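You operate a simulated robot arm through the tools that you are given. There is no shell and no other tool. Be economical: measure what you need, move in short steps, check, and stop when the job is done.

You run a simulated two-armed robot. Do the job below in one go: nothing can be reset, and whatever is moved stays where it is left.

## Task
On the lid of the ottoman, fold the checked cloth in half and then in half again.

Only the result counts: the job must be done as asked and must still hold three seconds after the hand-in. Knocking over, shifting, dropping, spilling or breaking anything else fails it. A push-on lid holds only when it is set on centred and level and pressed home; a screw cap is set on level and turned clockwise until tight. Flat cloth is picked up by pressing the open fingertips on it (5 to 10 N) and closing them slowly along it; thin cloth reads only 2 to 8 mm in the jaws.

## Robot
Two 6-joint arms with two-finger grippers on one trunk, on a base that drives. Base frame: it is fixed to the floor where the robot stands at the start and does not move with it; the origin is under the middle of the robot, x ahead of it, y to its left, z up; the surface under the hand at the start is at about z = 470. Readings come in mm, degrees, newtons and seconds.
The left shoulder is at the start at [70, 176, 815], the right one opposite. With the tool pointing down near the work surface each hand reaches from about 460 to 800 mm from the robot's upright axis, wherever it stands, measured 20 degrees to its own side. Places, roughly: lid of the ottoman [500, -200, 500]. Payload 2.45 kg a hand.
Tool frame (each hand has its own): the origin (TCP) lies between the finger pads and is the grasp point; the fingertips stand 26 mm ahead of it; z points along the fingers, y is the line along which they close. The gripper opens to 96 mm. The gripper's body begins 69 mm behind the TCP.
Orientation is that of the tool frame in the base frame, as [roll, pitch, yaw] about the fixed x, y, z axes, in that order (R = Rz(yaw) Ry(pitch) Rx(roll)). With the fingers straight down and closing along the base's y, the tool's x points along the base's -x, its y along +y and its z along -z.

## Interface
- The arms move only by the tool move_arm. It takes "left_motion", "right_motion" or both (then of equal length, played together; a hand with none holds still); each is one flat list of numbers, 7 for each row, row after row: the shift along the base's x, y, z in units of 500 mm (1.0 is 500 mm), then the turn, a rotation vector about the base's x, y, z in units of 180 degrees (1.0 is 180 degrees), then the finger opening in mm, from 0 to 96. In form: [tx, ty, tz, wx, wy, wz, hand, tx, ty, tz, wx, wy, wz, hand, ...]. A call has 1 to 20 rows; each row is the pose to reach, as a shift and turn from the pose commanded when the call began. A call with a number of a shift or a turn outside -1 to 1 is refused whole. Each row takes 0.2 s and may step no farther than 50 mm and 8.6 degrees from the row before; otherwise, or with a gripper value out of range, the whole call is refused. A pose out of reach is approached as far as the arm can. The call stops where the force on the tool passes 40 N (or 10 N more than at its start, if that is more) or the arm is blocked; 0.2 s more then pass. The fingers move at their own pace and stop on an object; they squeeze with about 20 N. The grip force told is the motor's: it shows also when the fingers shut on nothing. Time passes only in rows, and 0.2 s behind the last, so rows that repeat a pose let the fingers close. It gives the time, the measured TCP pose, the force on the tool (base axes), the opening and the grip force at its end, in the units of the frame above (readings bear some noise), with the torque about the TCP (base axes, N m) and any sound that the robot's microphone picked up.
- Cameras (640 x 400 px; columns grow to the right, rows downward): "scene" is now at [122.8, 1.9, 1123.2]; the picture's right is [-0.16, -0.99, 0.00], its down [-0.79, 0.13, -0.61] and it looks along [0.60, -0.10, -0.80] (base axes); focal length 255 px, centre (320, 200). "left" rides on the left gripper at [82, -3, -98] in its tool frame; the picture's right is [0.04, 1.00, 0.00], its down [-0.73, 0.03, -0.68] and it looks along [-0.68, 0.03, 0.73] (tool axes); focal length 256 px, centre (320, 200). "right" rides on the right gripper at [82, 3, -98] in its tool frame; the picture's right is [-0.04, 1.00, 0.00], its down [-0.73, -0.03, -0.68] and it looks along [-0.68, -0.03, 0.73] (tool axes); focal length 256 px, centre (320, 200). There is no depth. A picture from a camera that has moved, and an enlarged one, comes with that camera's place and axes in the base frame and with its lens. The place of the scene camera against the robot may be out by one fixed shift of up to 25 mm in any direction.
- snapshot(camera): a new picture of that camera. No time passes.
- move_column(by): slides the trunk up (or, below 0, down) by that many mm; the arms and the scene camera ride with it, the base frame stays. It gives what a move gives, with no picture.
- drive_base(legs): drives the robot by 1 to 6 legs, each [ahead, left, turn to the left] in mm, mm and degrees, along the robot's own axes; the way and the turn of a leg run together, so that a leg with both is an arc; at most 1500 mm and 180 degrees a leg. The arms and the cameras ride along, it lands a little off, and it stops where it bumps. It gives what a move gives.
- aim_head(pan, tilt): turns the head with the scene camera to pan (to the left, within 86 degrees either way) and tilt (down, from -29 to 69), counted from straight ahead of the robot. It gives what a move gives.
- zoom(camera, box): a new picture of the part [left, top, right, bottom] of that camera's present view, enlarged. No time passes.
- hand_in(): hands the job in; it is judged then, once.

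Go step by step. Nothing tells you exact positions but the pictures and the camera data: compare them with the known pose of the tool, close in by small moves and look again before you grip or let go. The budget is 120 turns and 100 pictures, counting those below and the enlarged ones. Unless the task says otherwise, let go and move clear before handing in, and close with one line.

The tools are called after "Emit:" as a command line: name --argument value ..., lists and objects as JSON in quotes. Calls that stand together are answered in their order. move_arm: Moves the arms, as the interface text tells. Its arguments: {"type":"object","properties":{"left_motion":{"type":"array","items":{"type":"number"}},"right_motion":{"type":"array","items":{"type":"number"}}},"required":[]} The other tools are called the same way: move_column (by) slides the trunk up or down; drive_base (legs) drives the base; aim_head (pan, tilt) turns the head that bears the scene camera; snapshot (camera) takes a picture; zoom (camera, box) takes an enlarged picture of a part of a camera's view; hand_in () hands the job in.

At the start:

```text
t: 0.0
left_eef_pos: [622.7, 77.3, 719.5]
left_tcp_rot: [-178.7, -0.3, -178.8]
left_force: [-0.3, 0.0, -0.4]
left_ft_torque: [0.0, -0.01, 0.0]
left_opening: 96.0
left_grasp_force: 0.1
right_eef_pos: [354.1, -301.4, 680.9]
right_tcp_rot: [-180.0, -0.1, -180.0]
right_force: [0.0, -0.9, -0.7]
right_ft_torque: [-0.02, 0.01, 0.01]
right_opening: 96.1
right_grasp_force: 0.0
trunk travel left (down, up): [-300.0, 540.0]
robot x, y, heading: [-3.8, -3.7, -0.1]
head pan, tilt: [-9.3, 52.7]
```

scene: 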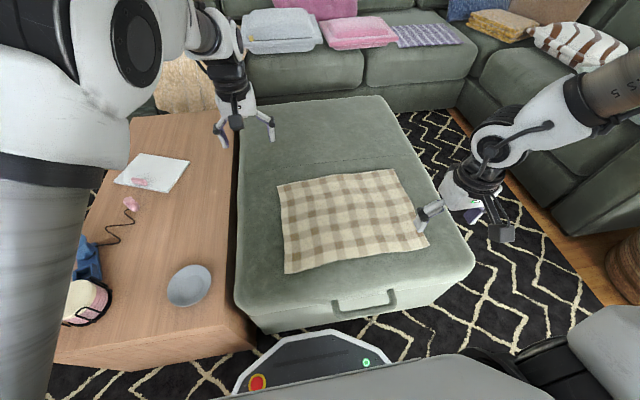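
right: 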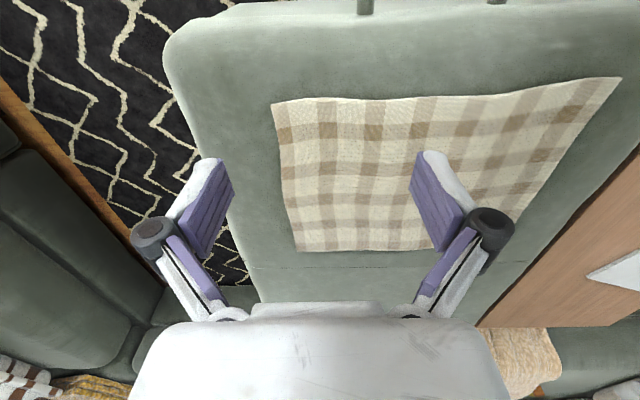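
left: 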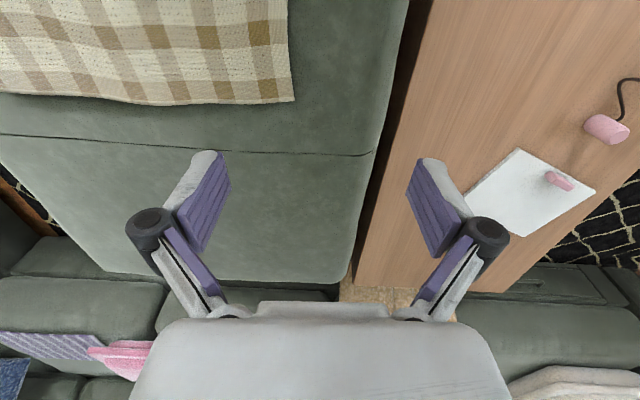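

The cloth lies flat at roughly x 390–700, y −360–45 on a surface near z 470. I'll first line the robot up with its middle, so that both hands reach the near and far corners.

Emit:
drive_base --legs '[[-46, -150, 0]]'

Emit:
snapshot --camera "scene"

Emit:
snapshot --camera "left"

Emit:
snapshot --camera "right"

```text
t: 1.4
left_eef_pos: [577.1, -72.2, 719.2]
left_tcp_rot: [-178.5, -0.5, -178.5]
left_force: [-0.3, -0.4, -0.4]
left_ft_torque: [0.03, -0.01, 0.01]
left_opening: 95.9
left_grasp_force: 0.1
right_eef_pos: [307.2, -452.9, 681.6]
right_tcp_rot: [179.9, 0.1, -179.9]
right_force: [-0.1, -0.5, 0.5]
right_ft_torque: [0.05, 0.01, -0.01]
right_opening: 96.4
right_grasp_force: 0.0
trunk travel left (down, up): [-300.0, 540.0]
robot x, y, heading: [-49.7, -147.2, -0.1]
head pan, tilt: [-9.3, 52.7]
```

```text
96 pictures are left
camera scene: at [76.1, -149.3, 1123.2], right [-0.16, -0.99, 0.0], down [-0.79, 0.13, -0.61], along [0.6, -0.1, -0.8], focal length 255 px, centre (320, 200)
```

scene: 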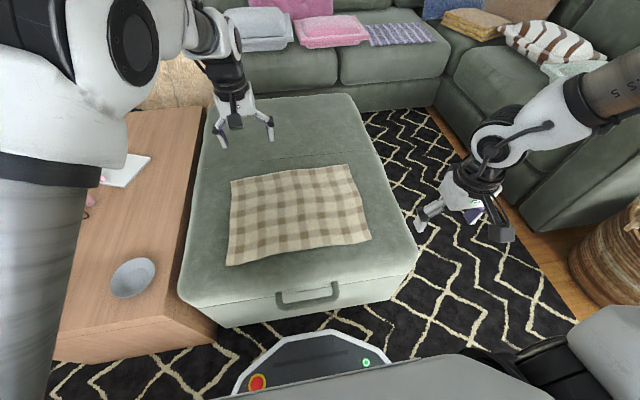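

```text
95 pictures are left
camera left: at [495.7, -76.6, 819.0], right [-0.07, 1.0, -0.03], down [0.74, 0.07, 0.67], along [0.67, 0.02, -0.74], focal length 256 px, centre (320, 200)
```

left: 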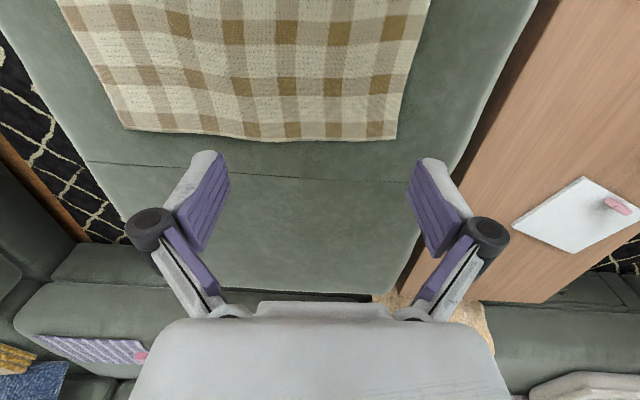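

```text
94 pictures are left
camera right: at [225.6, -450.0, 778.8], right [0.04, 1.0, 0.0], down [0.73, -0.03, 0.68], along [0.68, -0.03, -0.73], focal length 256 px, centre (320, 200)
```

right: 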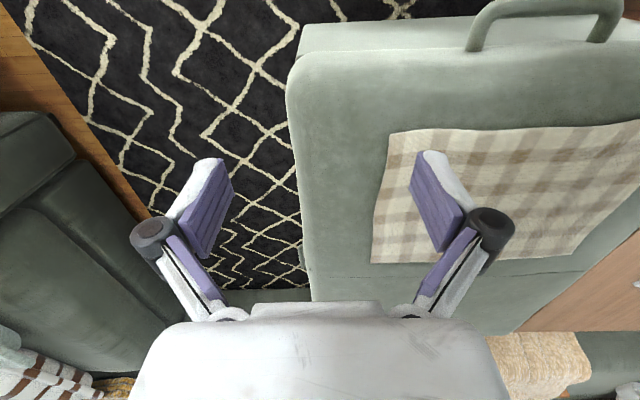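

Right camera puts the near-right corner at about (394, −362), and the scene puts near-left at about (388, 43). I'll move both hands above those corners, just inside them, and look.

Emit:
move_arm --left_motion '[-0.058, 0.029, -0.053, 0, 0, 0, 40, -0.116, 0.057, -0.106, 0, 0, 0, 40, -0.174, 0.086, -0.159, 0, 0, 0, 40, -0.232, 0.115, -0.212, 0, 0, 0, 40, -0.29, 0.143, -0.265, 0, 0, 0, 40, -0.348, 0.172, -0.318, 0, 0, 0, 40, -0.348, 0.172, -0.318, 0, 0, 0, 40]' --right_motion '[0.033, 0.04, -0.041, 0, 0, 0, 40, 0.066, 0.079, -0.081, 0, 0, 0, 40, 0.099, 0.119, -0.122, 0, 0, 0, 40, 0.132, 0.159, -0.163, 0, 0, 0, 40, 0.165, 0.198, -0.203, 0, 0, 0, 40, 0.198, 0.238, -0.244, 0, 0, 0, 40, 0.198, 0.238, -0.244, 0, 0, 0, 40]'

Emit:
snapshot --camera "left"

Emit:
snapshot --camera "right"

Emit:
snapshot --camera "scene"

```text
t: 3.0
left_eef_pos: [403.0, 14.1, 562.3]
left_tcp_rot: [-178.2, -0.4, -178.3]
left_force: [0.3, 0.5, -0.3]
left_ft_torque: [-0.01, 0.02, 0.01]
left_opening: 40.2
left_grasp_force: 0.1
right_eef_pos: [390.7, -413.8, 552.4]
right_tcp_rot: [-180.0, 0.1, 179.9]
right_force: [-0.3, 0.1, 0.1]
right_ft_torque: [0.0, -0.01, 0.01]
right_opening: 39.9
right_grasp_force: 0.1
right hand out of reach, approached as far as the arm can: row 3, 4, 5, 6, 7
trunk travel left (down, up): [-300.0, 540.0]
robot x, y, heading: [-49.0, -148.6, 0.0]
head pan, tilt: [-9.3, 52.7]
```

```text
93 pictures are left
camera left: at [322.1, 10.6, 661.0], right [-0.07, 1.0, -0.03], down [0.74, 0.07, 0.67], along [0.67, 0.02, -0.74], focal length 256 px, centre (320, 200)
```

left: 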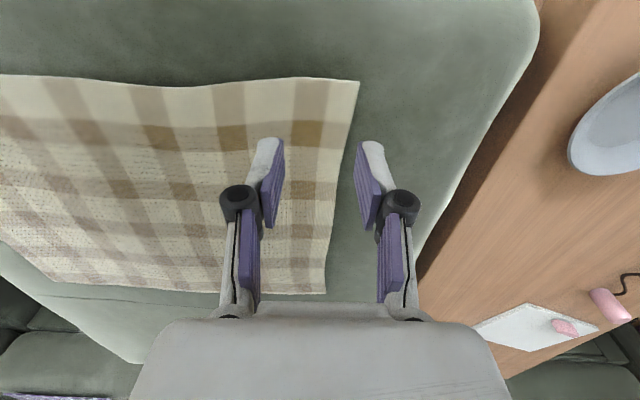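

```text
92 pictures are left
camera right: at [308.2, -409.0, 650.2], right [0.04, 1.0, 0.0], down [0.73, -0.03, 0.68], along [0.68, -0.03, -0.73], focal length 256 px, centre (320, 200)
```

right: 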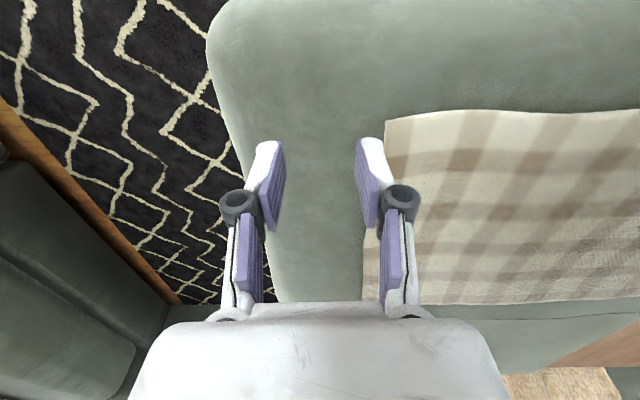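

```text
91 pictures are left
camera scene: at [76.5, -148.3, 1123.2], right [-0.16, -0.99, 0.0], down [-0.79, 0.13, -0.61], along [0.6, -0.1, -0.8], focal length 255 px, centre (320, 200)
```

scene: 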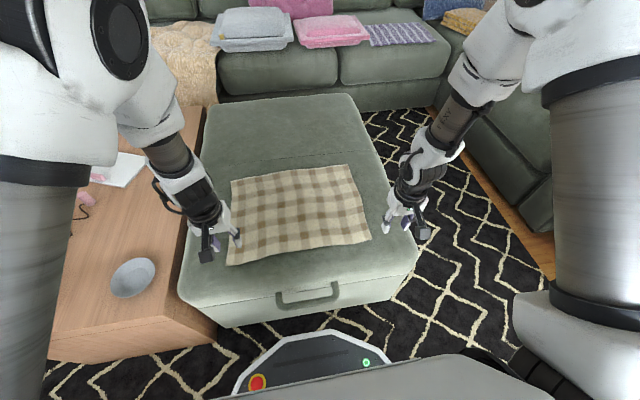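

The left hand is on target, but the right one stopped short. I'll try the right hand again from here.

Emit:
move_arm --right_motion '[0.02, 0.05, 0, 0, 0, 0, 40, 0.03, 0.1, 0, 0, 0, 0, 40, 0.03, 0.15, 0, 0, 0, 0, 40, 0.03, 0.15, 0, 0, 0, 0, 40]'

```text
t: 4.0
left_eef_pos: [403.3, 15.0, 560.5]
left_tcp_rot: [-178.1, -0.4, -178.4]
left_force: [0.4, 0.1, 0.6]
left_ft_torque: [0.05, 0.02, 0.02]
left_opening: 39.8
left_grasp_force: 0.0
right_eef_pos: [392.7, -412.5, 549.3]
right_tcp_rot: [-180.0, 0.1, -179.9]
right_force: [0.0, -0.8, 0.4]
right_ft_torque: [0.0, 0.01, 0.03]
right_opening: 40.0
right_grasp_force: 0.0
right hand out of reach, approached as far as the arm can: row 1, 2, 3, 4
trunk travel left (down, up): [-300.0, 540.0]
robot x, y, heading: [-43.8, -150.7, 0.2]
head pan, tilt: [-9.3, 52.7]
```

Still stuck, probably a joint limit of this arm posture. I'll move forward, higher and sideways to find out how commands are counted.

Emit:
move_arm --right_motion '[0.08, 0, 0.05, 0, 0, 0, 40, 0.16, 0, 0.1, 0, 0, 0, 40, 0.2, 0, 0.1, 0, 0, 0, 40, 0.2, 0, 0.1, 0, 0, 0, 40]'

```text
t: 5.0
left_eef_pos: [404.0, 14.4, 562.7]
left_tcp_rot: [-178.2, -0.4, -178.4]
left_force: [0.9, 0.6, 0.0]
left_ft_torque: [0.01, 0.01, -0.04]
left_opening: 40.4
left_grasp_force: 0.1
right_eef_pos: [462.1, -447.8, 593.6]
right_tcp_rot: [180.0, 0.0, -179.9]
right_force: [0.0, -0.4, -0.1]
right_ft_torque: [0.01, 0.06, -0.03]
right_opening: 39.8
right_grasp_force: 0.0
right hand out of reach, approached as far as the arm can: row 1, 2, 3, 4
trunk travel left (down, up): [-300.0, 540.0]
robot x, y, heading: [-50.0, -151.7, -0.1]
head pan, tilt: [-9.3, 52.7]
```

The right hand seems held along a fixed bearing, which suggests a wrist limit. I'll test by turning the tool about vertical while moving inward.

Emit:
move_arm --right_motion '[0, 0.03, 0, 0, 0, 0.045, 40, 0, 0.06, 0, 0, 0, 0.09, 40, 0, 0.1, 0, 0, 0, 0.13, 40, 0, 0.1, 0, 0, 0, 0.13, 40]'

```text
t: 6.0
left_eef_pos: [403.6, 14.3, 562.0]
left_tcp_rot: [-178.2, -0.4, -178.4]
left_force: [0.6, -0.2, 0.2]
left_ft_torque: [0.0, 0.0, -0.04]
left_opening: 40.1
left_grasp_force: 0.0
right_eef_pos: [424.4, -401.7, 551.0]
right_tcp_rot: [-174.2, 1.9, -168.8]
right_force: [0.1, 0.3, -0.6]
right_ft_torque: [-0.02, -0.04, 0.0]
right_opening: 39.9
right_grasp_force: 0.1
right hand out of reach, approached as far as the arm can: row 1, 2, 3, 4
trunk travel left (down, up): [-300.0, 540.0]
robot x, y, heading: [-43.9, -148.6, -0.0]
head pan, tilt: [-9.3, 52.7]
```

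That turn didn't help. I'll try the opposite turn.

Emit:
move_arm --right_motion '[0, 0, 0.04, 0, 0, -0.045, 40, 0, 0, 0.08, 0, 0, -0.09, 40, 0, 0, 0.1, 0, 0, -0.135, 40, 0, 0, 0.1, 0, 0, -0.18, 40, 0, 0.05, 0.1, 0, 0, -0.22, 40, 0, 0.1, 0.1, 0, 0, -0.26, 40, 0, 0.1, 0.1, 0, 0, -0.26, 40]'

```text
t: 7.6
left_eef_pos: [402.1, 13.3, 564.5]
left_tcp_rot: [-178.2, -0.5, -178.4]
left_force: [0.3, -0.5, -0.6]
left_ft_torque: [-0.03, 0.02, 0.02]
left_opening: 40.0
left_grasp_force: 0.0
right_eef_pos: [417.7, -418.4, 584.1]
right_tcp_rot: [-174.1, 1.8, 144.2]
right_force: [0.3, 0.0, -0.4]
right_ft_torque: [0.02, 0.01, 0.0]
right_opening: 40.1
right_grasp_force: 0.0
right hand out of reach, approached as far as the arm can: row 1, 2, 3, 4, 5, 6, 7
trunk travel left (down, up): [-300.0, 540.0]
robot x, y, heading: [-42.0, -155.4, 0.0]
head pan, tilt: [-9.3, 52.7]
```

The tool turns freely but its position is still held. I'll back out to a freer pose, up and forward, levelling the tool.

Emit:
move_arm --right_motion '[0.04, -0.02, 0.06, 0.033, -0.011, 0, 40, 0.1, -0.04, 0.12, 0.033, -0.011, 0, 40, 0.18, -0.04, 0.16, 0.033, -0.011, 0, 40, 0.26, -0.04, 0.2, 0.033, -0.011, 0, 40, 0.34, -0.04, 0.2, 0.033, -0.011, 0, 40, 0.34, -0.04, 0.2, 0.033, -0.011, 0, 40]'

Emit:
snapshot --camera "scene"

```text
t: 9.0
left_eef_pos: [403.3, 13.8, 562.2]
left_tcp_rot: [-178.2, -0.4, -178.4]
left_force: [-0.5, -0.1, 0.5]
left_ft_torque: [-0.02, -0.02, -0.02]
left_opening: 40.1
left_grasp_force: 0.0
right_eef_pos: [520.2, -495.1, 674.3]
right_tcp_rot: [179.8, 0.1, 144.2]
right_force: [0.3, -0.5, -0.1]
right_ft_torque: [0.01, 0.04, 0.01]
right_opening: 39.9
right_grasp_force: 0.1
right hand out of reach, approached as far as the arm can: row 1, 2, 3, 4, 5, 6
trunk travel left (down, up): [-300.0, 540.0]
robot x, y, heading: [-49.4, -150.8, -0.3]
head pan, tilt: [-9.3, 52.7]
```

```text
90 pictures are left
camera scene: at [76.5, -148.3, 1123.2], right [-0.16, -0.99, 0.0], down [-0.79, 0.13, -0.61], along [0.6, -0.1, -0.8], focal length 255 px, centre (320, 200)
```

scene: 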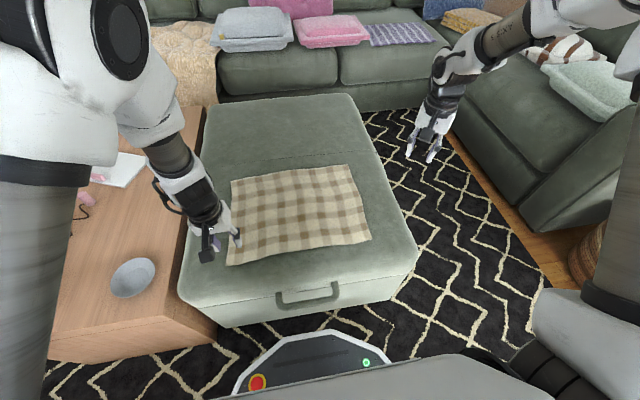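

The limit behaves like a wrist limit, since an earlier tilt eased it. In free space I'll tilt the right fingertips outward, swing in, and level again, hoping to pass onto the better arm posture.

Emit:
move_arm --right_motion '[0, 0, 0.04, -0.04, 0, 0, 40, 0, 0.05, 0.08, -0.08, 0, 0, 40, 0, 0.1, 0.1, -0.12, 0, 0, 40, 0, 0.16, 0.1, -0.16, 0, 0, 40, 0, 0.22, 0.1, -0.2, 0, 0, 40, 0, 0.28, 0.1, -0.2, 0, 0, 40, 0, 0.28, 0.1, -0.2, 0, 0, 40]'

```text
t: 10.6
left_eef_pos: [403.1, 14.6, 561.2]
left_tcp_rot: [-178.3, -0.4, -178.3]
left_force: [0.8, -0.1, -0.4]
left_ft_torque: [0.01, 0.0, 0.01]
left_opening: 40.1
left_grasp_force: 0.2
right_eef_pos: [524.2, -378.3, 728.9]
right_tcp_rot: [-153.4, 18.0, 145.4]
right_force: [0.2, -0.3, -0.6]
right_ft_torque: [0.01, 0.01, -0.05]
right_opening: 39.8
right_grasp_force: 0.0
right hand out of reach, approached as far as the arm can: row 6, 7
trunk travel left (down, up): [-300.0, 540.0]
robot x, y, heading: [-42.9, -149.1, 0.2]
head pan, tilt: [-9.3, 52.7]
```

Tilting does relieve the limit. I'll look at the right arm's posture.

Emit:
aim_head --pan -50 --tilt 20

Emit:
snapshot --camera "scene"

Emit:
aim_head --pan 50 --tilt 20

Emit:
snapshot --camera "scene"

```text
t: 11.7
left_eef_pos: [403.8, 14.4, 562.3]
left_tcp_rot: [-178.2, -0.4, -178.3]
left_force: [-0.2, -0.1, -0.2]
left_ft_torque: [0.01, -0.02, -0.02]
left_opening: 40.0
left_grasp_force: 0.1
right_eef_pos: [523.9, -377.8, 725.1]
right_tcp_rot: [-153.0, 17.6, 145.5]
right_force: [0.2, -0.2, 0.8]
right_ft_torque: [-0.03, -0.02, 0.0]
right_opening: 40.1
right_grasp_force: 0.0
trunk travel left (down, up): [-300.0, 540.0]
robot x, y, heading: [-46.7, -147.1, -0.1]
head pan, tilt: [-50.0, 20.0]
```

```text
89 pictures are left
camera scene: at [63.0, -207.4, 1172.3], right [-0.77, -0.64, 0.0], down [-0.22, 0.26, -0.94], along [0.6, -0.72, -0.34], focal length 255 px, centre (320, 200)
```

scene: 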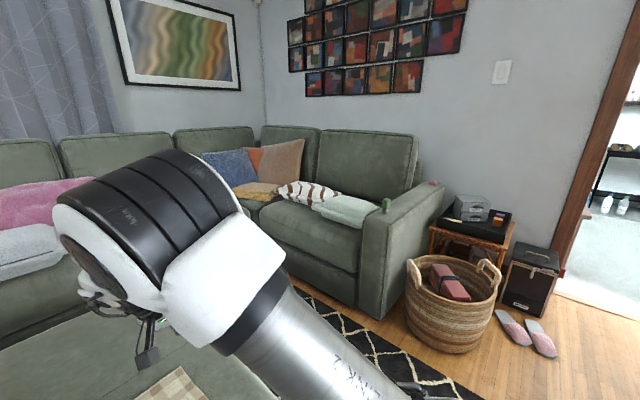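

```text
t: 13.4
left_eef_pos: [403.9, 14.9, 562.8]
left_tcp_rot: [-178.2, -0.3, -178.3]
left_force: [0.6, 0.2, 0.0]
left_ft_torque: [-0.01, -0.01, -0.01]
left_opening: 40.0
left_grasp_force: 0.1
right_eef_pos: [525.2, -378.3, 726.6]
right_tcp_rot: [-153.3, 17.9, 145.5]
right_force: [0.2, 0.3, 0.2]
right_ft_torque: [-0.01, -0.02, -0.03]
right_opening: 39.9
right_grasp_force: 0.1
trunk travel left (down, up): [-300.0, 540.0]
robot x, y, heading: [-46.0, -149.7, -0.2]
head pan, tilt: [50.0, 20.0]
```

```text
88 pictures are left
camera scene: at [63.0, -64.8, 1172.4], right [0.77, -0.64, 0.0], down [-0.22, -0.26, -0.94], along [0.6, 0.72, -0.34], focal length 255 px, centre (320, 200)
```

scene: 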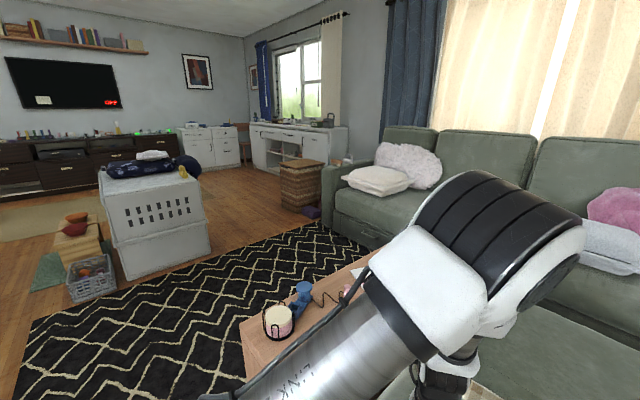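

Both arms have mirrored postures, so the right wrist is likely wound to a limit. In free air I'll swing the right tool around its forearm axis, away from the limit, to point forward, then later pitch it down again to reach the other wrist solution.

Emit:
move_arm --right_motion '[0.0234, -0.0309, 0.0259, -0.0328, 0, 0.0297, 40, 0.0493, -0.0568, 0.0544, -0.0655, 0, 0.0593, 40, 0.0776, -0.0769, 0.0858, -0.0983, 0, 0.089, 40, 0.1076, -0.0911, 0.1188, -0.131, 0, 0.1186, 40, 0.1384, -0.0988, 0.1529, -0.1638, 0, 0.1483, 40, 0.1694, -0.1001, 0.1872, -0.1966, 0, 0.1779, 40, 0.2007, -0.0951, 0.2218, -0.2293, 0, 0.2076, 40, 0.2311, -0.0833, 0.2553, -0.2621, 0, 0.2372, 40, 0.2598, -0.0659, 0.287, -0.2948, 0, 0.2669, 40, 0.2869, -0.0423, 0.317, -0.3276, 0, 0.2965, 40, 0.3116, -0.0134, 0.3443, -0.3604, 0, 0.3262, 40, 0.3332, 0.0205, 0.3682, -0.3931, 0, 0.3558, 40, 0.3515, 0.0581, 0.3883, -0.4259, 0, 0.3855, 40, 0.3661, 0.0995, 0.4045, -0.4586, 0, 0.4151, 40, 0.3769, 0.1435, 0.4164, -0.4914, 0, 0.4448, 40, 0.3832, 0.1888, 0.4234, -0.5242, 0, 0.4744, 40, 0.3854, 0.2355, 0.4259, -0.557, 0, 0.504, 40, 0.3854, 0.2355, 0.4259, -0.557, 0, 0.504, 40]'

Emit:
aim_head --pan -30 --tilt 35

Emit:
snapshot --camera "scene"

```text
t: 17.4
left_eef_pos: [403.6, 14.3, 562.3]
left_tcp_rot: [-178.1, -0.5, -178.1]
left_force: [-0.7, -0.4, 0.7]
left_ft_torque: [0.01, 0.02, 0.0]
left_opening: 39.8
left_grasp_force: 0.0
right_eef_pos: [726.1, -292.4, 946.2]
right_tcp_rot: [-74.4, -20.9, -100.5]
right_force: [0.5, 0.3, -0.4]
right_ft_torque: [-0.03, -0.01, 0.02]
right_opening: 40.3
right_grasp_force: 0.0
right hand out of reach, approached as far as the arm can: row 6, 7, 8, 9, 10, 11, 12, 13, 14, 15
trunk travel left (down, up): [-300.0, 540.0]
robot x, y, heading: [-48.5, -151.0, 0.0]
head pan, tilt: [50.0, 20.0]
stopped in row 18 (right hand): the arm was blocked; the commanded pose is now the measured one
```

```text
t: 19.0
left_eef_pos: [402.8, 14.2, 561.8]
left_tcp_rot: [-178.0, -0.3, -178.4]
left_force: [1.1, -0.5, -0.5]
left_ft_torque: [0.01, -0.01, 0.0]
left_opening: 40.3
left_grasp_force: 0.1
right_eef_pos: [726.1, -291.9, 948.0]
right_tcp_rot: [-74.3, -20.9, -100.5]
right_force: [-0.2, 0.3, -0.2]
right_ft_torque: [0.0, -0.03, 0.01]
right_opening: 40.2
right_grasp_force: 0.1
trunk travel left (down, up): [-300.0, 540.0]
robot x, y, heading: [-45.2, -150.8, -0.3]
head pan, tilt: [-30.0, 35.0]
```

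```text
87 pictures are left
camera scene: at [79.4, -180.1, 1148.5], right [-0.5, -0.87, 0.0], down [-0.5, 0.29, -0.82], along [0.71, -0.41, -0.57], focal length 255 px, centre (320, 200)
```

scene: 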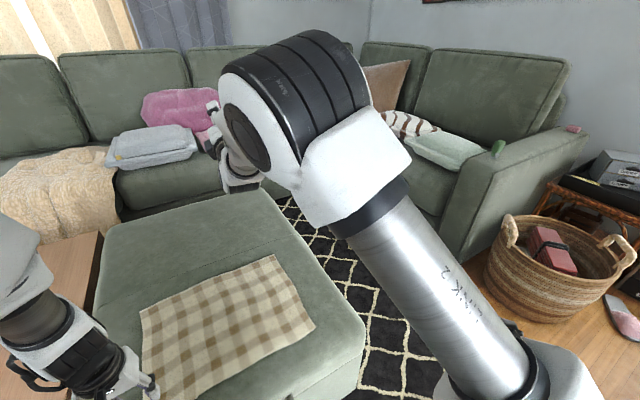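

The wrist swung round and the tool now points forward. Next I pitch it straight down through the forearm direction.

Emit:
move_arm --right_motion '[0.0118, 0, -0.0548, 0, 0.0447, 0, 40, 0.0143, 0, -0.1108, 0, 0.0894, 0, 40, 0.0088, 0, -0.1668, 0, 0.1341, 0, 40, -0.0044, 0, -0.2212, 0, 0.1788, 0, 40, -0.025, 0, -0.2736, 0, 0.2235, 0, 40, -0.0528, 0, -0.3224, 0, 0.2682, 0, 40, -0.0872, 0, -0.3668, 0, 0.3129, 0, 40, -0.1274, 0, -0.406, 0, 0.3576, 0, 40, -0.1728, 0, -0.4392, 0, 0.4023, 0, 40, -0.2224, 0, -0.4656, 0, 0.447, 0, 40, -0.2752, 0, -0.4848, 0, 0.4917, 0, 40, -0.33, 0, -0.4964, 0, 0.5364, 0, 40, -0.3856, 0, -0.5004, 0, 0.581, 0, 40, -0.3856, 0, -0.5004, 0, 0.581, 0, 40]'

Emit:
snapshot --camera "scene"

```text
t: 22.0
left_eef_pos: [404.1, 14.8, 563.3]
left_tcp_rot: [-178.1, -0.3, -178.3]
left_force: [0.3, -0.1, -0.7]
left_ft_torque: [-0.02, -0.01, 0.02]
left_opening: 40.2
left_grasp_force: 0.0
right_eef_pos: [531.5, -289.1, 697.2]
right_tcp_rot: [178.3, -3.9, -66.8]
right_force: [-0.1, 0.7, 0.4]
right_ft_torque: [-0.02, 0.0, 0.01]
right_opening: 40.2
right_grasp_force: 0.0
right hand out of reach, approached as far as the arm can: row 7, 8, 9
trunk travel left (down, up): [-300.0, 540.0]
robot x, y, heading: [-43.9, -152.2, -0.2]
head pan, tilt: [-30.0, 35.0]
```

```text
86 pictures are left
camera scene: at [79.4, -180.1, 1148.5], right [-0.5, -0.87, 0.0], down [-0.5, 0.29, -0.82], along [0.71, -0.41, -0.57], focal length 255 px, centre (320, 200)
```

scene: 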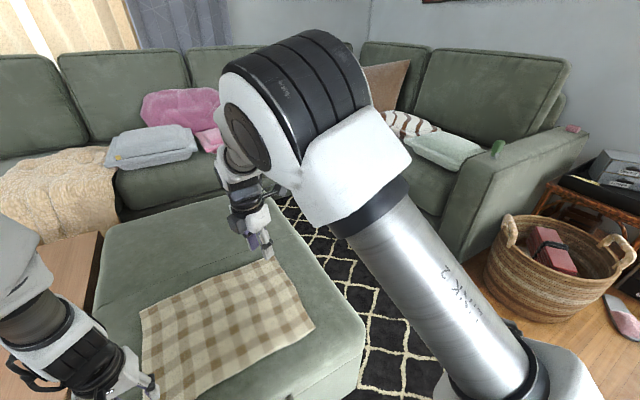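

It worked: the right hand is now pointing down at (531, −289), well inside the old limit. I'll level it, turn it so the fingers close along y, and go above the near-right corner.

Emit:
move_arm --right_motion '[-0.028, -0.01, -0.03, 0.0023, 0.0015, 0.0412, 40, -0.056, -0.02, -0.06, 0.0046, 0.0031, 0.0824, 40, -0.083, -0.03, -0.09, 0.007, 0.0046, 0.1237, 40, -0.111, -0.04, -0.122, 0.0093, 0.0061, 0.1649, 40, -0.139, -0.05, -0.152, 0.0116, 0.0077, 0.2061, 40, -0.167, -0.06, -0.183, 0.0139, 0.0092, 0.2473, 40, -0.194, -0.07, -0.213, 0.0163, 0.0107, 0.2886, 40, -0.222, -0.08, -0.244, 0.0186, 0.0123, 0.3298, 40, -0.25, -0.09, -0.274, 0.0209, 0.0138, 0.371, 40, -0.25, -0.09, -0.274, 0.0209, 0.0138, 0.371, 40]'

Emit:
aim_head --pan 0 --tilt 55

Emit:
snapshot --camera "scene"

Emit:
snapshot --camera "right"

```text
t: 24.2
left_eef_pos: [403.4, 13.9, 563.0]
left_tcp_rot: [-178.1, -0.4, -178.3]
left_force: [-0.2, -1.2, 0.1]
left_ft_torque: [0.0, 0.01, -0.02]
left_opening: 40.0
left_grasp_force: 0.1
right_eef_pos: [412.0, -410.7, 547.8]
right_tcp_rot: [179.9, -0.1, 0.0]
right_force: [-0.9, -0.5, -0.6]
right_ft_torque: [0.01, -0.01, -0.02]
right_opening: 40.1
right_grasp_force: 0.1
right hand out of reach, approached as far as the arm can: row 7, 8, 9, 10
trunk travel left (down, up): [-300.0, 540.0]
robot x, y, heading: [-44.7, -150.5, -0.0]
head pan, tilt: [-30.0, 35.0]
```

```text
t: 25.1
left_eef_pos: [404.0, 14.2, 560.9]
left_tcp_rot: [-178.0, -0.5, -178.4]
left_force: [0.7, 0.1, 0.6]
left_ft_torque: [-0.02, -0.03, -0.02]
left_opening: 40.0
left_grasp_force: 0.1
right_eef_pos: [413.2, -410.1, 547.5]
right_tcp_rot: [179.9, -0.2, -0.1]
right_force: [-0.8, -0.3, 0.0]
right_ft_torque: [-0.04, 0.0, 0.01]
right_opening: 40.0
right_grasp_force: 0.0
trunk travel left (down, up): [-300.0, 540.0]
robot x, y, heading: [-44.9, -151.2, 0.3]
head pan, tilt: [0.0, 55.0]
```

```text
85 pictures are left
camera scene: at [75.2, -136.2, 1120.3], right [0.0, -1.0, 0.0], down [-0.82, 0.0, -0.57], along [0.57, 0.0, -0.82], focal length 255 px, centre (320, 200)
```

scene: 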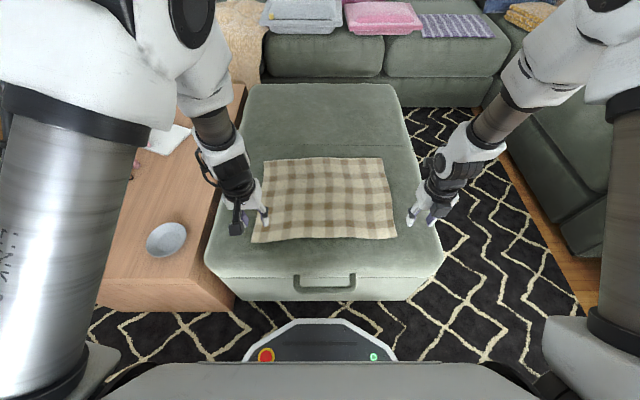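

```text
84 pictures are left
camera right: at [494.1, -414.0, 645.2], right [-0.04, -1.0, 0.0], down [-0.74, 0.03, 0.68], along [-0.68, 0.03, -0.74], focal length 256 px, centre (320, 200)
```

right: 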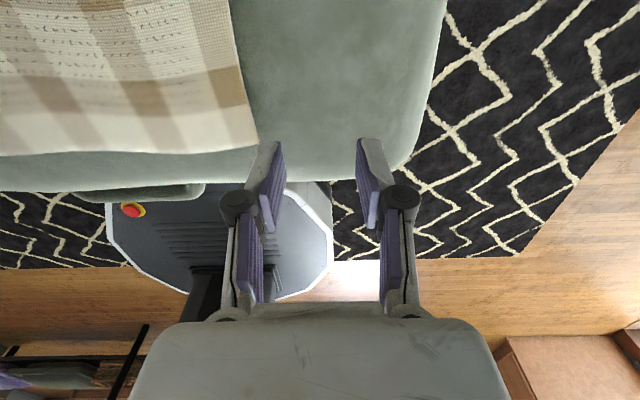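

Same boundary as before, yet the hand was free at yaw −67…−22, so the tool's yaw seems to decide it. I'll turn the yaw back while moving inward.

Emit:
move_arm --right_motion '[0, 0, 0.04, 0, 0, -0.045, 40, 0, 0, 0.06, 0, 0, -0.09, 40, 0, 0, 0.08, 0, 0, -0.135, 40, 0, 0.0, 0.08, 0, 0, -0.18, 40, 0, 0.05, 0.08, 0, 0, -0.22, 40, 0, 0.1, 0.08, 0, 0, -0.22, 40, 0, 0.15, 0.08, 0, 0, -0.22, 40, 0, 0.15, 0.08, 0, 0, -0.22, 40]'

```text
t: 26.9
left_eef_pos: [403.2, 14.2, 561.9]
left_tcp_rot: [-178.1, -0.4, -178.4]
left_force: [-0.3, 0.4, -0.5]
left_ft_torque: [-0.01, -0.02, -0.03]
left_opening: 40.0
left_grasp_force: 0.1
right_eef_pos: [411.0, -333.6, 588.0]
right_tcp_rot: [-179.8, -0.1, -39.7]
right_force: [0.2, -0.2, 0.1]
right_ft_torque: [0.02, 0.02, 0.03]
right_opening: 40.0
right_grasp_force: 0.1
trunk travel left (down, up): [-300.0, 540.0]
robot x, y, heading: [-42.8, -147.0, 0.1]
head pan, tilt: [0.0, 55.0]
```

Confirmed, no limit now. I'll continue turning in the free direction to yaw −180 (fingers closing along y, camera on the near side).

Emit:
move_arm --right_motion '[0, 0, 0, 0, 0, -0.0459, 40, 0, 0, 0, 0, 0, -0.0918, 40, 0, 0, 0, 0, 0, -0.1376, 40, 0, 0, 0, 0, 0, -0.1835, 40, 0, 0, 0, 0, 0, -0.2294, 40, 0, 0, 0, 0, 0, -0.2753, 40, 0, 0, 0, 0, 0, -0.3212, 40, 0, 0, 0, 0, 0, -0.367, 40, 0, 0, 0, 0, 0, -0.4129, 40, 0, 0, 0, 0, 0, -0.4588, 40, 0, 0, 0, 0, 0, -0.5047, 40, 0, 0, 0, 0, 0, -0.5506, 40, 0, 0, 0, 0, 0, -0.5965, 40, 0, 0, 0, 0, 0, -0.6424, 40, 0, 0, 0, 0, 0, -0.6882, 40, 0, 0, 0, 0, 0, -0.7341, 40, 0, 0, 0, 0, 0, -0.7794, 40, 0, 0, 0, 0, 0, -0.7794, 40]'

Emit:
snapshot --camera "right"

```text
t: 30.7
left_eef_pos: [403.1, 15.1, 562.6]
left_tcp_rot: [-178.1, -0.4, -178.3]
left_force: [0.7, 0.7, -0.4]
left_ft_torque: [0.01, -0.05, -0.02]
left_opening: 40.2
left_grasp_force: 0.0
right_eef_pos: [411.9, -334.7, 587.8]
right_tcp_rot: [-179.9, -0.1, 179.9]
right_force: [-0.2, 0.6, 0.1]
right_ft_torque: [0.0, 0.01, -0.02]
right_opening: 40.3
right_grasp_force: 0.1
trunk travel left (down, up): [-300.0, 540.0]
robot x, y, heading: [-46.0, -150.7, -0.1]
head pan, tilt: [0.0, 55.0]
```

```text
83 pictures are left
camera right: at [331.3, -330.3, 685.3], right [0.04, 1.0, 0.0], down [0.73, -0.03, 0.68], along [0.68, -0.03, -0.74], focal length 256 px, centre (320, 200)
```

right: 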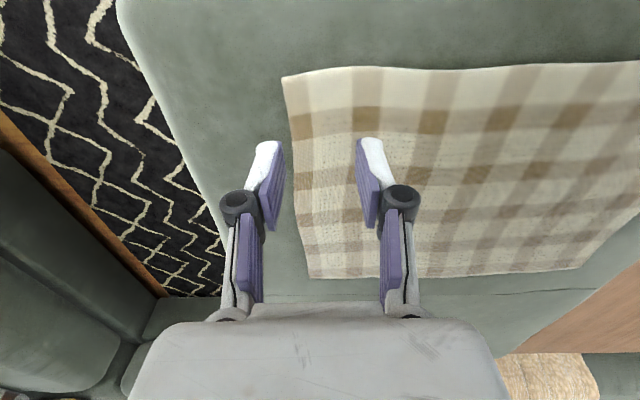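

Both hands are now free. Corner estimates: right (397, −363), left (380, 35). I lower both to just above the cloth.

Emit:
move_arm --left_motion '[-0.01, -0.01, -0.03, 0, 0, 0, 40, -0.022, -0.02, -0.06, 0, 0, 0, 40, -0.022, -0.02, -0.1, 0, 0, 0, 40, -0.022, -0.02, -0.12, 0, 0, 0, 40, -0.022, -0.02, -0.12, 0, 0, 0, 40]' --right_motion '[-0.002, 0, -0.05, 0, 0, 0, 40, -0.004, 0, -0.1, 0, 0, 0, 40, -0.004, 0, -0.15, 0, 0, 0, 40, -0.004, 0, -0.172, 0, 0, 0, 40, -0.004, 0, -0.172, 0, 0, 0, 40]'

Emit:
snapshot --camera "right"

Emit:
snapshot --camera "left"

```text
t: 31.9
left_eef_pos: [391.8, 4.5, 501.5]
left_tcp_rot: [-178.2, -0.6, -178.4]
left_force: [0.9, -0.2, -0.2]
left_ft_torque: [0.0, -0.02, -0.01]
left_opening: 40.0
left_grasp_force: 0.1
right_eef_pos: [409.9, -335.6, 501.7]
right_tcp_rot: [180.0, 0.0, 180.0]
right_force: [0.3, 0.8, -0.3]
right_ft_torque: [0.02, -0.01, -0.02]
right_opening: 40.0
right_grasp_force: 0.0
trunk travel left (down, up): [-300.0, 540.0]
robot x, y, heading: [-47.1, -151.0, -0.0]
head pan, tilt: [0.0, 55.0]
```

```text
82 pictures are left
camera right: at [329.0, -331.2, 599.3], right [0.04, 1.0, 0.0], down [0.73, -0.03, 0.68], along [0.68, -0.03, -0.74], focal length 256 px, centre (320, 200)
```

right: 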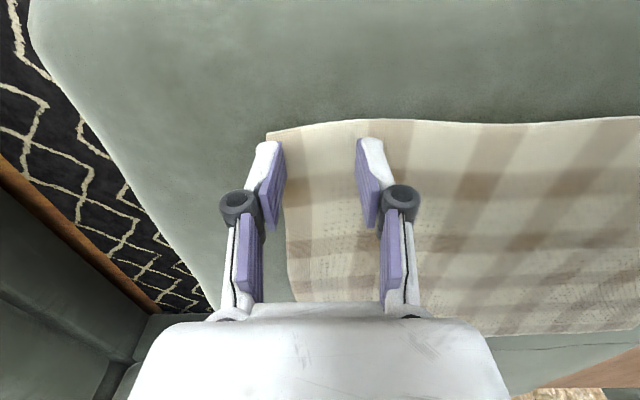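

```text
81 pictures are left
camera left: at [311.2, 0.5, 600.5], right [-0.07, 1.0, -0.03], down [0.74, 0.07, 0.67], along [0.67, 0.02, -0.74], focal length 256 px, centre (320, 200)
```

left: 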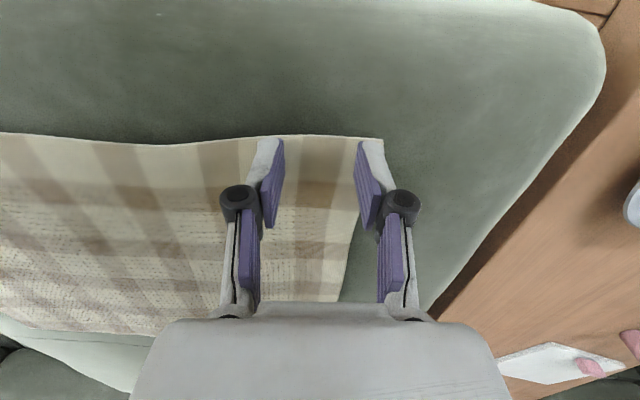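

Fingertips sit right on the two corners. I nudge them inward a bit and press gently.

Emit:
move_arm --left_motion '[0.006, -0.008, -0.004, 0, 0, 0, 40, 0.006, -0.008, -0.008, 0, 0, 0, 40, 0.006, -0.008, -0.012, 0, 0, 0, 40]' --right_motion '[0.006, 0.01, -0.004, 0, 0, 0, 40, 0.006, 0.01, -0.008, 0, 0, 0, 40, 0.006, 0.01, -0.012, 0, 0, 0, 40]'

```text
t: 32.7
left_eef_pos: [395.5, 0.6, 499.1]
left_tcp_rot: [-177.9, -0.2, -178.2]
left_force: [4.8, 2.0, 12.7]
left_ft_torque: [0.25, -0.14, -0.07]
left_opening: 41.3
left_grasp_force: 1.1
right_eef_pos: [413.4, -328.3, 498.1]
right_tcp_rot: [-179.8, 0.3, -179.9]
right_force: [0.2, 0.3, 14.8]
right_ft_torque: [-0.06, -0.1, 0.02]
right_opening: 41.4
right_grasp_force: 0.6
trunk travel left (down, up): [-300.0, 540.0]
robot x, y, heading: [-48.7, -152.6, -0.0]
head pan, tilt: [0.0, 55.0]
```

Contact at about 13–15 N; I ease up slightly and close slowly.

Emit:
move_arm --left_motion '[0, 0, 0.003, 0, 0, 0, 40, 0, 0, 0.003, 0, 0, 0, 36, 0, 0, 0.003, 0, 0, 0, 32, 0, 0, 0.003, 0, 0, 0, 28, 0, 0, 0.003, 0, 0, 0, 24, 0, 0, 0.003, 0, 0, 0, 20, 0, 0, 0.003, 0, 0, 0, 16, 0, 0, 0.003, 0, 0, 0, 12, 0, 0, 0.003, 0, 0, 0, 8, 0, 0, 0.003, 0, 0, 0, 4, 0, 0, 0.003, 0, 0, 0, 0, 0, 0, 0.003, 0, 0, 0, 0]' --right_motion '[0, 0, 0.003, 0, 0, 0, 40, 0, 0, 0.003, 0, 0, 0, 36, 0, 0, 0.003, 0, 0, 0, 32, 0, 0, 0.003, 0, 0, 0, 28, 0, 0, 0.003, 0, 0, 0, 24, 0, 0, 0.003, 0, 0, 0, 20, 0, 0, 0.003, 0, 0, 0, 16, 0, 0, 0.003, 0, 0, 0, 12, 0, 0, 0.003, 0, 0, 0, 8, 0, 0, 0.003, 0, 0, 0, 4, 0, 0, 0.003, 0, 0, 0, 0, 0, 0, 0.003, 0, 0, 0, 0]'

Emit:
snapshot --camera "right"

Emit:
snapshot --camera "left"

```text
t: 33.2
left_eef_pos: [395.4, 2.2, 497.6]
left_tcp_rot: [-178.0, -0.4, -178.0]
left_force: [-4.0, 0.4, 19.5]
left_ft_torque: [-0.05, 0.06, 0.02]
left_opening: 0.0
left_grasp_force: 20.3
right_eef_pos: [414.2, -328.1, 497.3]
right_tcp_rot: [-179.8, 0.0, -179.9]
right_force: [-2.3, 0.4, 15.3]
right_ft_torque: [-0.02, 0.01, -0.03]
right_opening: 0.2
right_grasp_force: 19.8
trunk travel left (down, up): [-300.0, 540.0]
robot x, y, heading: [-42.3, -147.6, -0.1]
head pan, tilt: [0.0, 55.0]
stopped in row 2 (left hand): the force on the tool passed its limit at 52 N (the readings are from after the stop); the commanded pose is now the measured one
```

```text
80 pictures are left
camera right: at [331.8, -325.0, 595.3], right [0.04, 1.0, 0.0], down [0.73, -0.03, 0.68], along [0.68, -0.03, -0.73], focal length 256 px, centre (320, 200)
```

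right: 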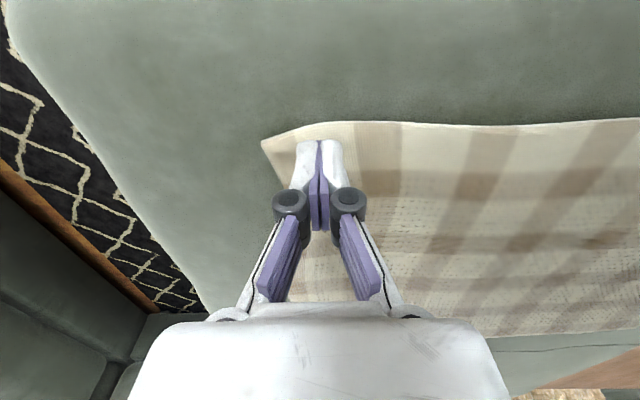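

```text
79 pictures are left
camera left: at [314.1, -2.2, 596.5], right [-0.08, 1.0, -0.03], down [0.74, 0.08, 0.67], along [0.67, 0.03, -0.74], focal length 256 px, centre (320, 200)
```

left: 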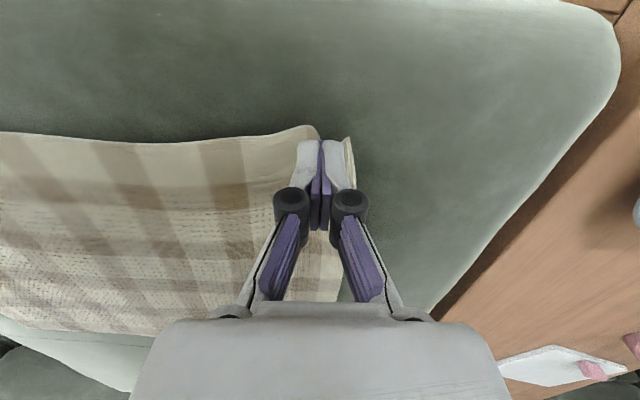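

The fingers shut on nothing because the closing raised the force and tripped the stop. I lift a little, reopen less wide and look.

Emit:
move_arm --left_motion '[0, 0, 0.02, 0, 0, 0, 0, 0, 0, 0.03, 0, 0, 0, 28, 0, 0, 0.03, 0, 0, 0, 28]' --right_motion '[0, 0, 0.02, 0, 0, 0, 0, 0, 0, 0.03, 0, 0, 0, 28, 0, 0, 0.03, 0, 0, 0, 28]'

Emit:
snapshot --camera "right"

Emit:
snapshot --camera "left"

```text
t: 34.0
left_eef_pos: [394.8, 3.0, 509.9]
left_tcp_rot: [-177.6, -0.9, -177.5]
left_force: [0.3, -0.1, 0.6]
left_ft_torque: [0.02, -0.03, -0.02]
left_opening: 28.0
left_grasp_force: 0.1
right_eef_pos: [413.5, -328.8, 512.5]
right_tcp_rot: [-179.9, 0.0, 180.0]
right_force: [0.9, -0.3, -0.3]
right_ft_torque: [-0.01, 0.01, 0.0]
right_opening: 28.2
right_grasp_force: 0.1
trunk travel left (down, up): [-300.0, 540.0]
robot x, y, heading: [-46.8, -149.8, 0.0]
head pan, tilt: [0.0, 55.0]
```

```text
78 pictures are left
camera right: at [332.4, -325.4, 609.5], right [0.04, 1.0, 0.0], down [0.73, -0.03, 0.68], along [0.68, -0.03, -0.74], focal length 256 px, centre (320, 200)
```

right: 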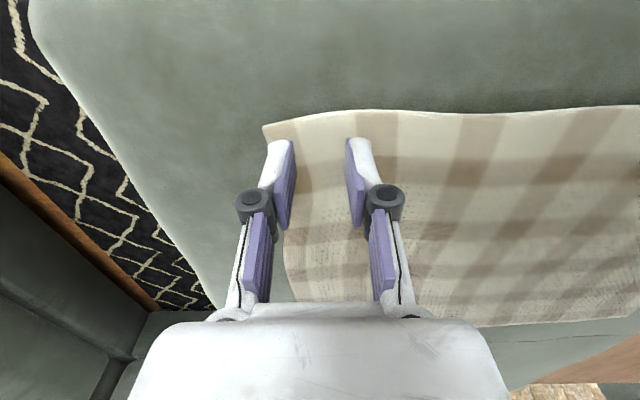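

```text
77 pictures are left
camera left: at [313.9, -1.5, 609.6], right [-0.08, 1.0, -0.04], down [0.74, 0.09, 0.67], along [0.67, 0.03, -0.75], focal length 256 px, centre (320, 200)
```

left: 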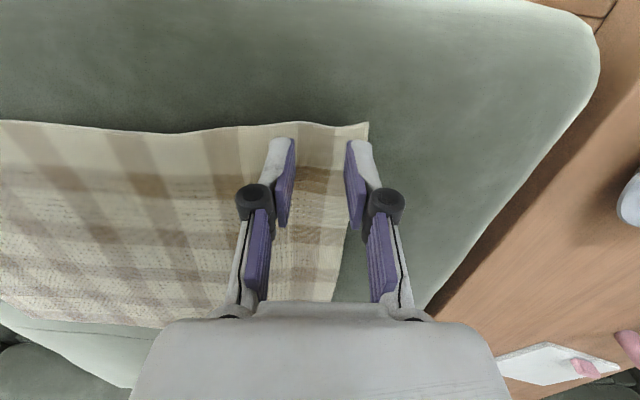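

Cloth is intact. I press again lightly with a 28 mm opening and read the force.

Emit:
move_arm --left_motion '[0.004, -0.008, -0.01, 0.012, 0, 0, 28, 0.004, -0.008, -0.016, 0.012, 0, 0, 28, 0.004, -0.008, -0.02, 0.012, 0, 0, 28, 0.004, -0.008, -0.02, 0.012, 0, 0, 28]' --right_motion '[0, 0, -0.012, 0, 0, 0, 28, 0, 0, -0.02, 0, 0, 0, 28, 0, 0, -0.025, 0, 0, 0, 28, 0, 0, -0.025, 0, 0, 0, 28]'

```text
t: 35.0
left_eef_pos: [400.9, 3.4, 503.8]
left_tcp_rot: [-179.1, -0.4, -176.6]
left_force: [0.7, -0.1, -0.7]
left_ft_torque: [0.02, 0.01, -0.02]
left_opening: 28.3
left_grasp_force: 0.0
left hand out of reach, approached as far as the arm can: row 1
right_eef_pos: [414.1, -328.0, 500.1]
right_tcp_rot: [-179.9, 0.0, -179.9]
right_force: [-0.6, -0.4, 4.4]
right_ft_torque: [-0.03, 0.0, -0.01]
right_opening: 27.9
right_grasp_force: 0.0
trunk travel left (down, up): [-300.0, 540.0]
robot x, y, heading: [-44.6, -148.7, -0.1]
head pan, tilt: [0.0, 55.0]
```

The right touches at 4 N; the left is at its inner reach limit. I'll raise both hands and back the base up by 35 mm.

Emit:
move_arm --left_motion '[0, 0, 0.04, 0, 0, 0, 28, 0.06, 0, 0.06, 0, 0, 0, 28]' --right_motion '[0, 0, 0.04, 0, 0, 0, 28, 0.06, 0, 0.06, 0, 0, 0, 28]'

Emit:
drive_base --legs '[[-35, 0, 0]]'

```text
t: 35.6
left_eef_pos: [425.4, -1.3, 527.6]
left_tcp_rot: [-179.6, -1.3, -177.3]
left_force: [-0.1, -0.6, 0.1]
left_ft_torque: [0.0, -0.02, 0.0]
left_opening: 27.9
left_grasp_force: 0.1
left hand out of reach, approached as far as the arm can: row 1
right_eef_pos: [444.4, -329.1, 531.4]
right_tcp_rot: [-179.9, -0.1, 180.0]
right_force: [-0.2, -0.2, 0.7]
right_ft_torque: [0.01, 0.01, 0.0]
right_opening: 28.0
right_grasp_force: 0.1
trunk travel left (down, up): [-300.0, 540.0]
robot x, y, heading: [-43.8, -152.3, 0.2]
head pan, tilt: [0.0, 55.0]
```

```text
t: 36.4
left_eef_pos: [391.7, -0.1, 529.3]
left_tcp_rot: [-179.5, -0.8, -177.2]
left_force: [-0.4, 0.5, -0.2]
left_ft_torque: [0.0, -0.01, -0.01]
left_opening: 27.8
left_grasp_force: 0.0
right_eef_pos: [408.9, -330.0, 532.1]
right_tcp_rot: [-180.0, 0.0, -180.0]
right_force: [-0.2, -0.9, -0.3]
right_ft_torque: [0.04, -0.02, 0.02]
right_opening: 28.0
right_grasp_force: 0.1
trunk travel left (down, up): [-300.0, 540.0]
robot x, y, heading: [-80.7, -150.8, 0.1]
head pan, tilt: [0.0, 55.0]
```

Now reposition over the corners and come down to light contact.

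Emit:
move_arm --left_motion '[0, 0.006, -0.03, 0, 0, -0.008, 28, 0, 0.006, -0.05, 0, 0, -0.016, 28, 0, 0.006, -0.056, 0, 0, -0.016, 28, 0, 0.006, -0.06, 0, 0, -0.016, 28, 0, 0.006, -0.06, 0, 0, -0.016, 28]' --right_motion '[0.002, -0.01, -0.03, 0, 0, 0, 28, 0.002, -0.01, -0.05, 0, 0, 0, 28, 0.002, -0.01, -0.06, 0, 0, 0, 28, 0.002, -0.01, -0.066, 0, 0, 0, 28, 0.002, -0.01, -0.066, 0, 0, 0, 28]'

```text
t: 37.6
left_eef_pos: [392.0, 1.9, 500.1]
left_tcp_rot: [-179.6, -0.8, 179.9]
left_force: [2.7, -1.1, 1.9]
left_ft_torque: [0.03, -0.07, 0.0]
left_opening: 28.0
left_grasp_force: 0.1
right_eef_pos: [409.0, -333.7, 498.3]
right_tcp_rot: [-179.9, 0.1, 179.9]
right_force: [-0.4, 0.0, 12.4]
right_ft_torque: [0.06, -0.02, -0.02]
right_opening: 28.2
right_grasp_force: 0.0
trunk travel left (down, up): [-300.0, 540.0]
robot x, y, heading: [-81.6, -146.0, 0.2]
head pan, tilt: [0.0, 55.0]
```

Left 2 N, right 12 N. I balance them and close part way to see how the force responds.

Emit:
move_arm --left_motion '[0, 0, -0.003, 0, 0, 0, 28, 0, 0, -0.003, 0, 0, 0, 27, 0, 0, -0.003, 0, 0, 0, 26, 0, 0, -0.003, 0, 0, 0, 25, 0, 0, -0.003, 0, 0, 0, 24]' --right_motion '[0, 0, 0.002, 0, 0, 0, 28, 0, 0, 0.002, 0, 0, 0, 27, 0, 0, 0.002, 0, 0, 0, 26, 0, 0, 0.002, 0, 0, 0, 25, 0, 0, 0.002, 0, 0, 0, 24]'

```text
t: 38.8
left_eef_pos: [391.5, 1.9, 498.7]
left_tcp_rot: [-179.5, -0.7, -180.0]
left_force: [2.7, 0.1, 14.9]
left_ft_torque: [0.08, -0.14, -0.01]
left_opening: 24.1
left_grasp_force: 0.1
right_eef_pos: [410.0, -334.5, 501.3]
right_tcp_rot: [-179.9, 0.0, -180.0]
right_force: [2.2, 0.4, 6.4]
right_ft_torque: [0.05, -0.09, -0.03]
right_opening: 23.6
right_grasp_force: 0.1
trunk travel left (down, up): [-300.0, 540.0]
robot x, y, heading: [-80.8, -150.9, -0.2]
head pan, tilt: [0.0, 55.0]
```

Closing is controlled this way. I continue slowly, easing the left up slightly.

Emit:
move_arm --left_motion '[0, 0, 0.003, 0, 0, 0, 23, 0, 0, 0.003, 0, 0, 0, 22, 0, 0, 0.003, 0, 0, 0, 21, 0, 0, 0.003, 0, 0, 0, 20, 0, 0, 0.003, 0, 0, 0, 19, 0, 0, 0.003, 0, 0, 0, 18, 0, 0, 0.003, 0, 0, 0, 17, 0, 0, 0.003, 0, 0, 0, 16]' --right_motion '[0, 0, 0, 0, 0, 0, 23, 0, 0, 0, 0, 0, 0, 22, 0, 0, 0, 0, 0, 0, 21, 0, 0, 0, 0, 0, 0, 20, 0, 0, 0, 0, 0, 0, 19, 0, 0, 0, 0, 0, 0, 18, 0, 0, 0, 0, 0, 0, 17, 0, 0, 0, 0, 0, 0, 16]'

Emit:
snapshot --camera "right"

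Emit:
snapshot --camera "left"

```text
t: 40.6
left_eef_pos: [391.7, 3.3, 500.5]
left_tcp_rot: [-179.5, -0.8, -180.0]
left_force: [-0.8, 0.2, 6.1]
left_ft_torque: [0.0, 0.03, 0.0]
left_opening: 15.3
left_grasp_force: 0.2
right_eef_pos: [409.5, -334.3, 499.8]
right_tcp_rot: [-179.9, 0.0, 179.9]
right_force: [-1.1, 0.5, 8.6]
right_ft_torque: [0.02, -0.02, 0.0]
right_opening: 16.6
right_grasp_force: 0.8
trunk travel left (down, up): [-300.0, 540.0]
robot x, y, heading: [-84.4, -148.3, -0.2]
head pan, tilt: [0.0, 55.0]
```

```text
76 pictures are left
camera right: at [328.3, -330.7, 596.8], right [0.04, 1.0, 0.0], down [0.73, -0.03, 0.68], along [0.68, -0.03, -0.73], focal length 256 px, centre (320, 200)
```

right: 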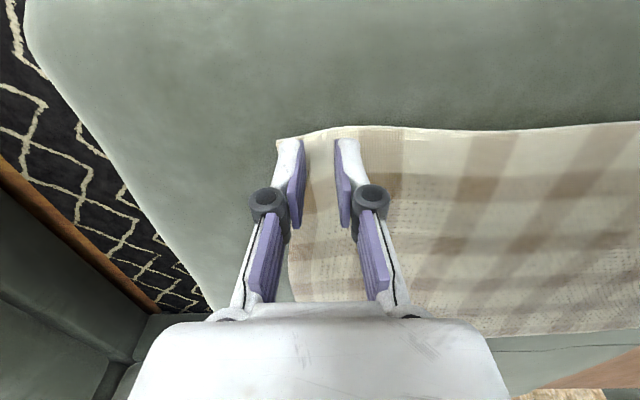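

```text
75 pictures are left
camera left: at [310.7, -0.6, 599.4], right [-0.04, 1.0, -0.01], down [0.74, 0.04, 0.67], along [0.67, 0.02, -0.74], focal length 256 px, centre (320, 200)
```

left: 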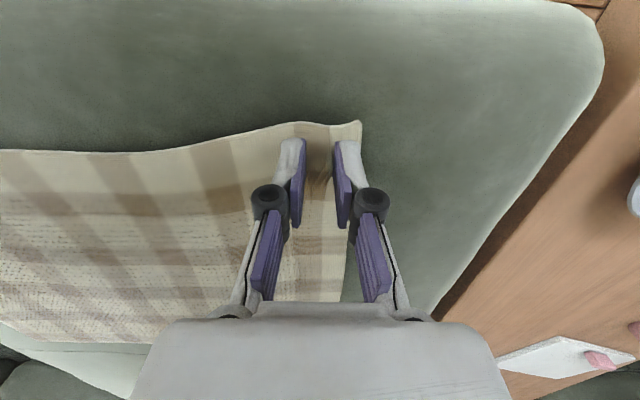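

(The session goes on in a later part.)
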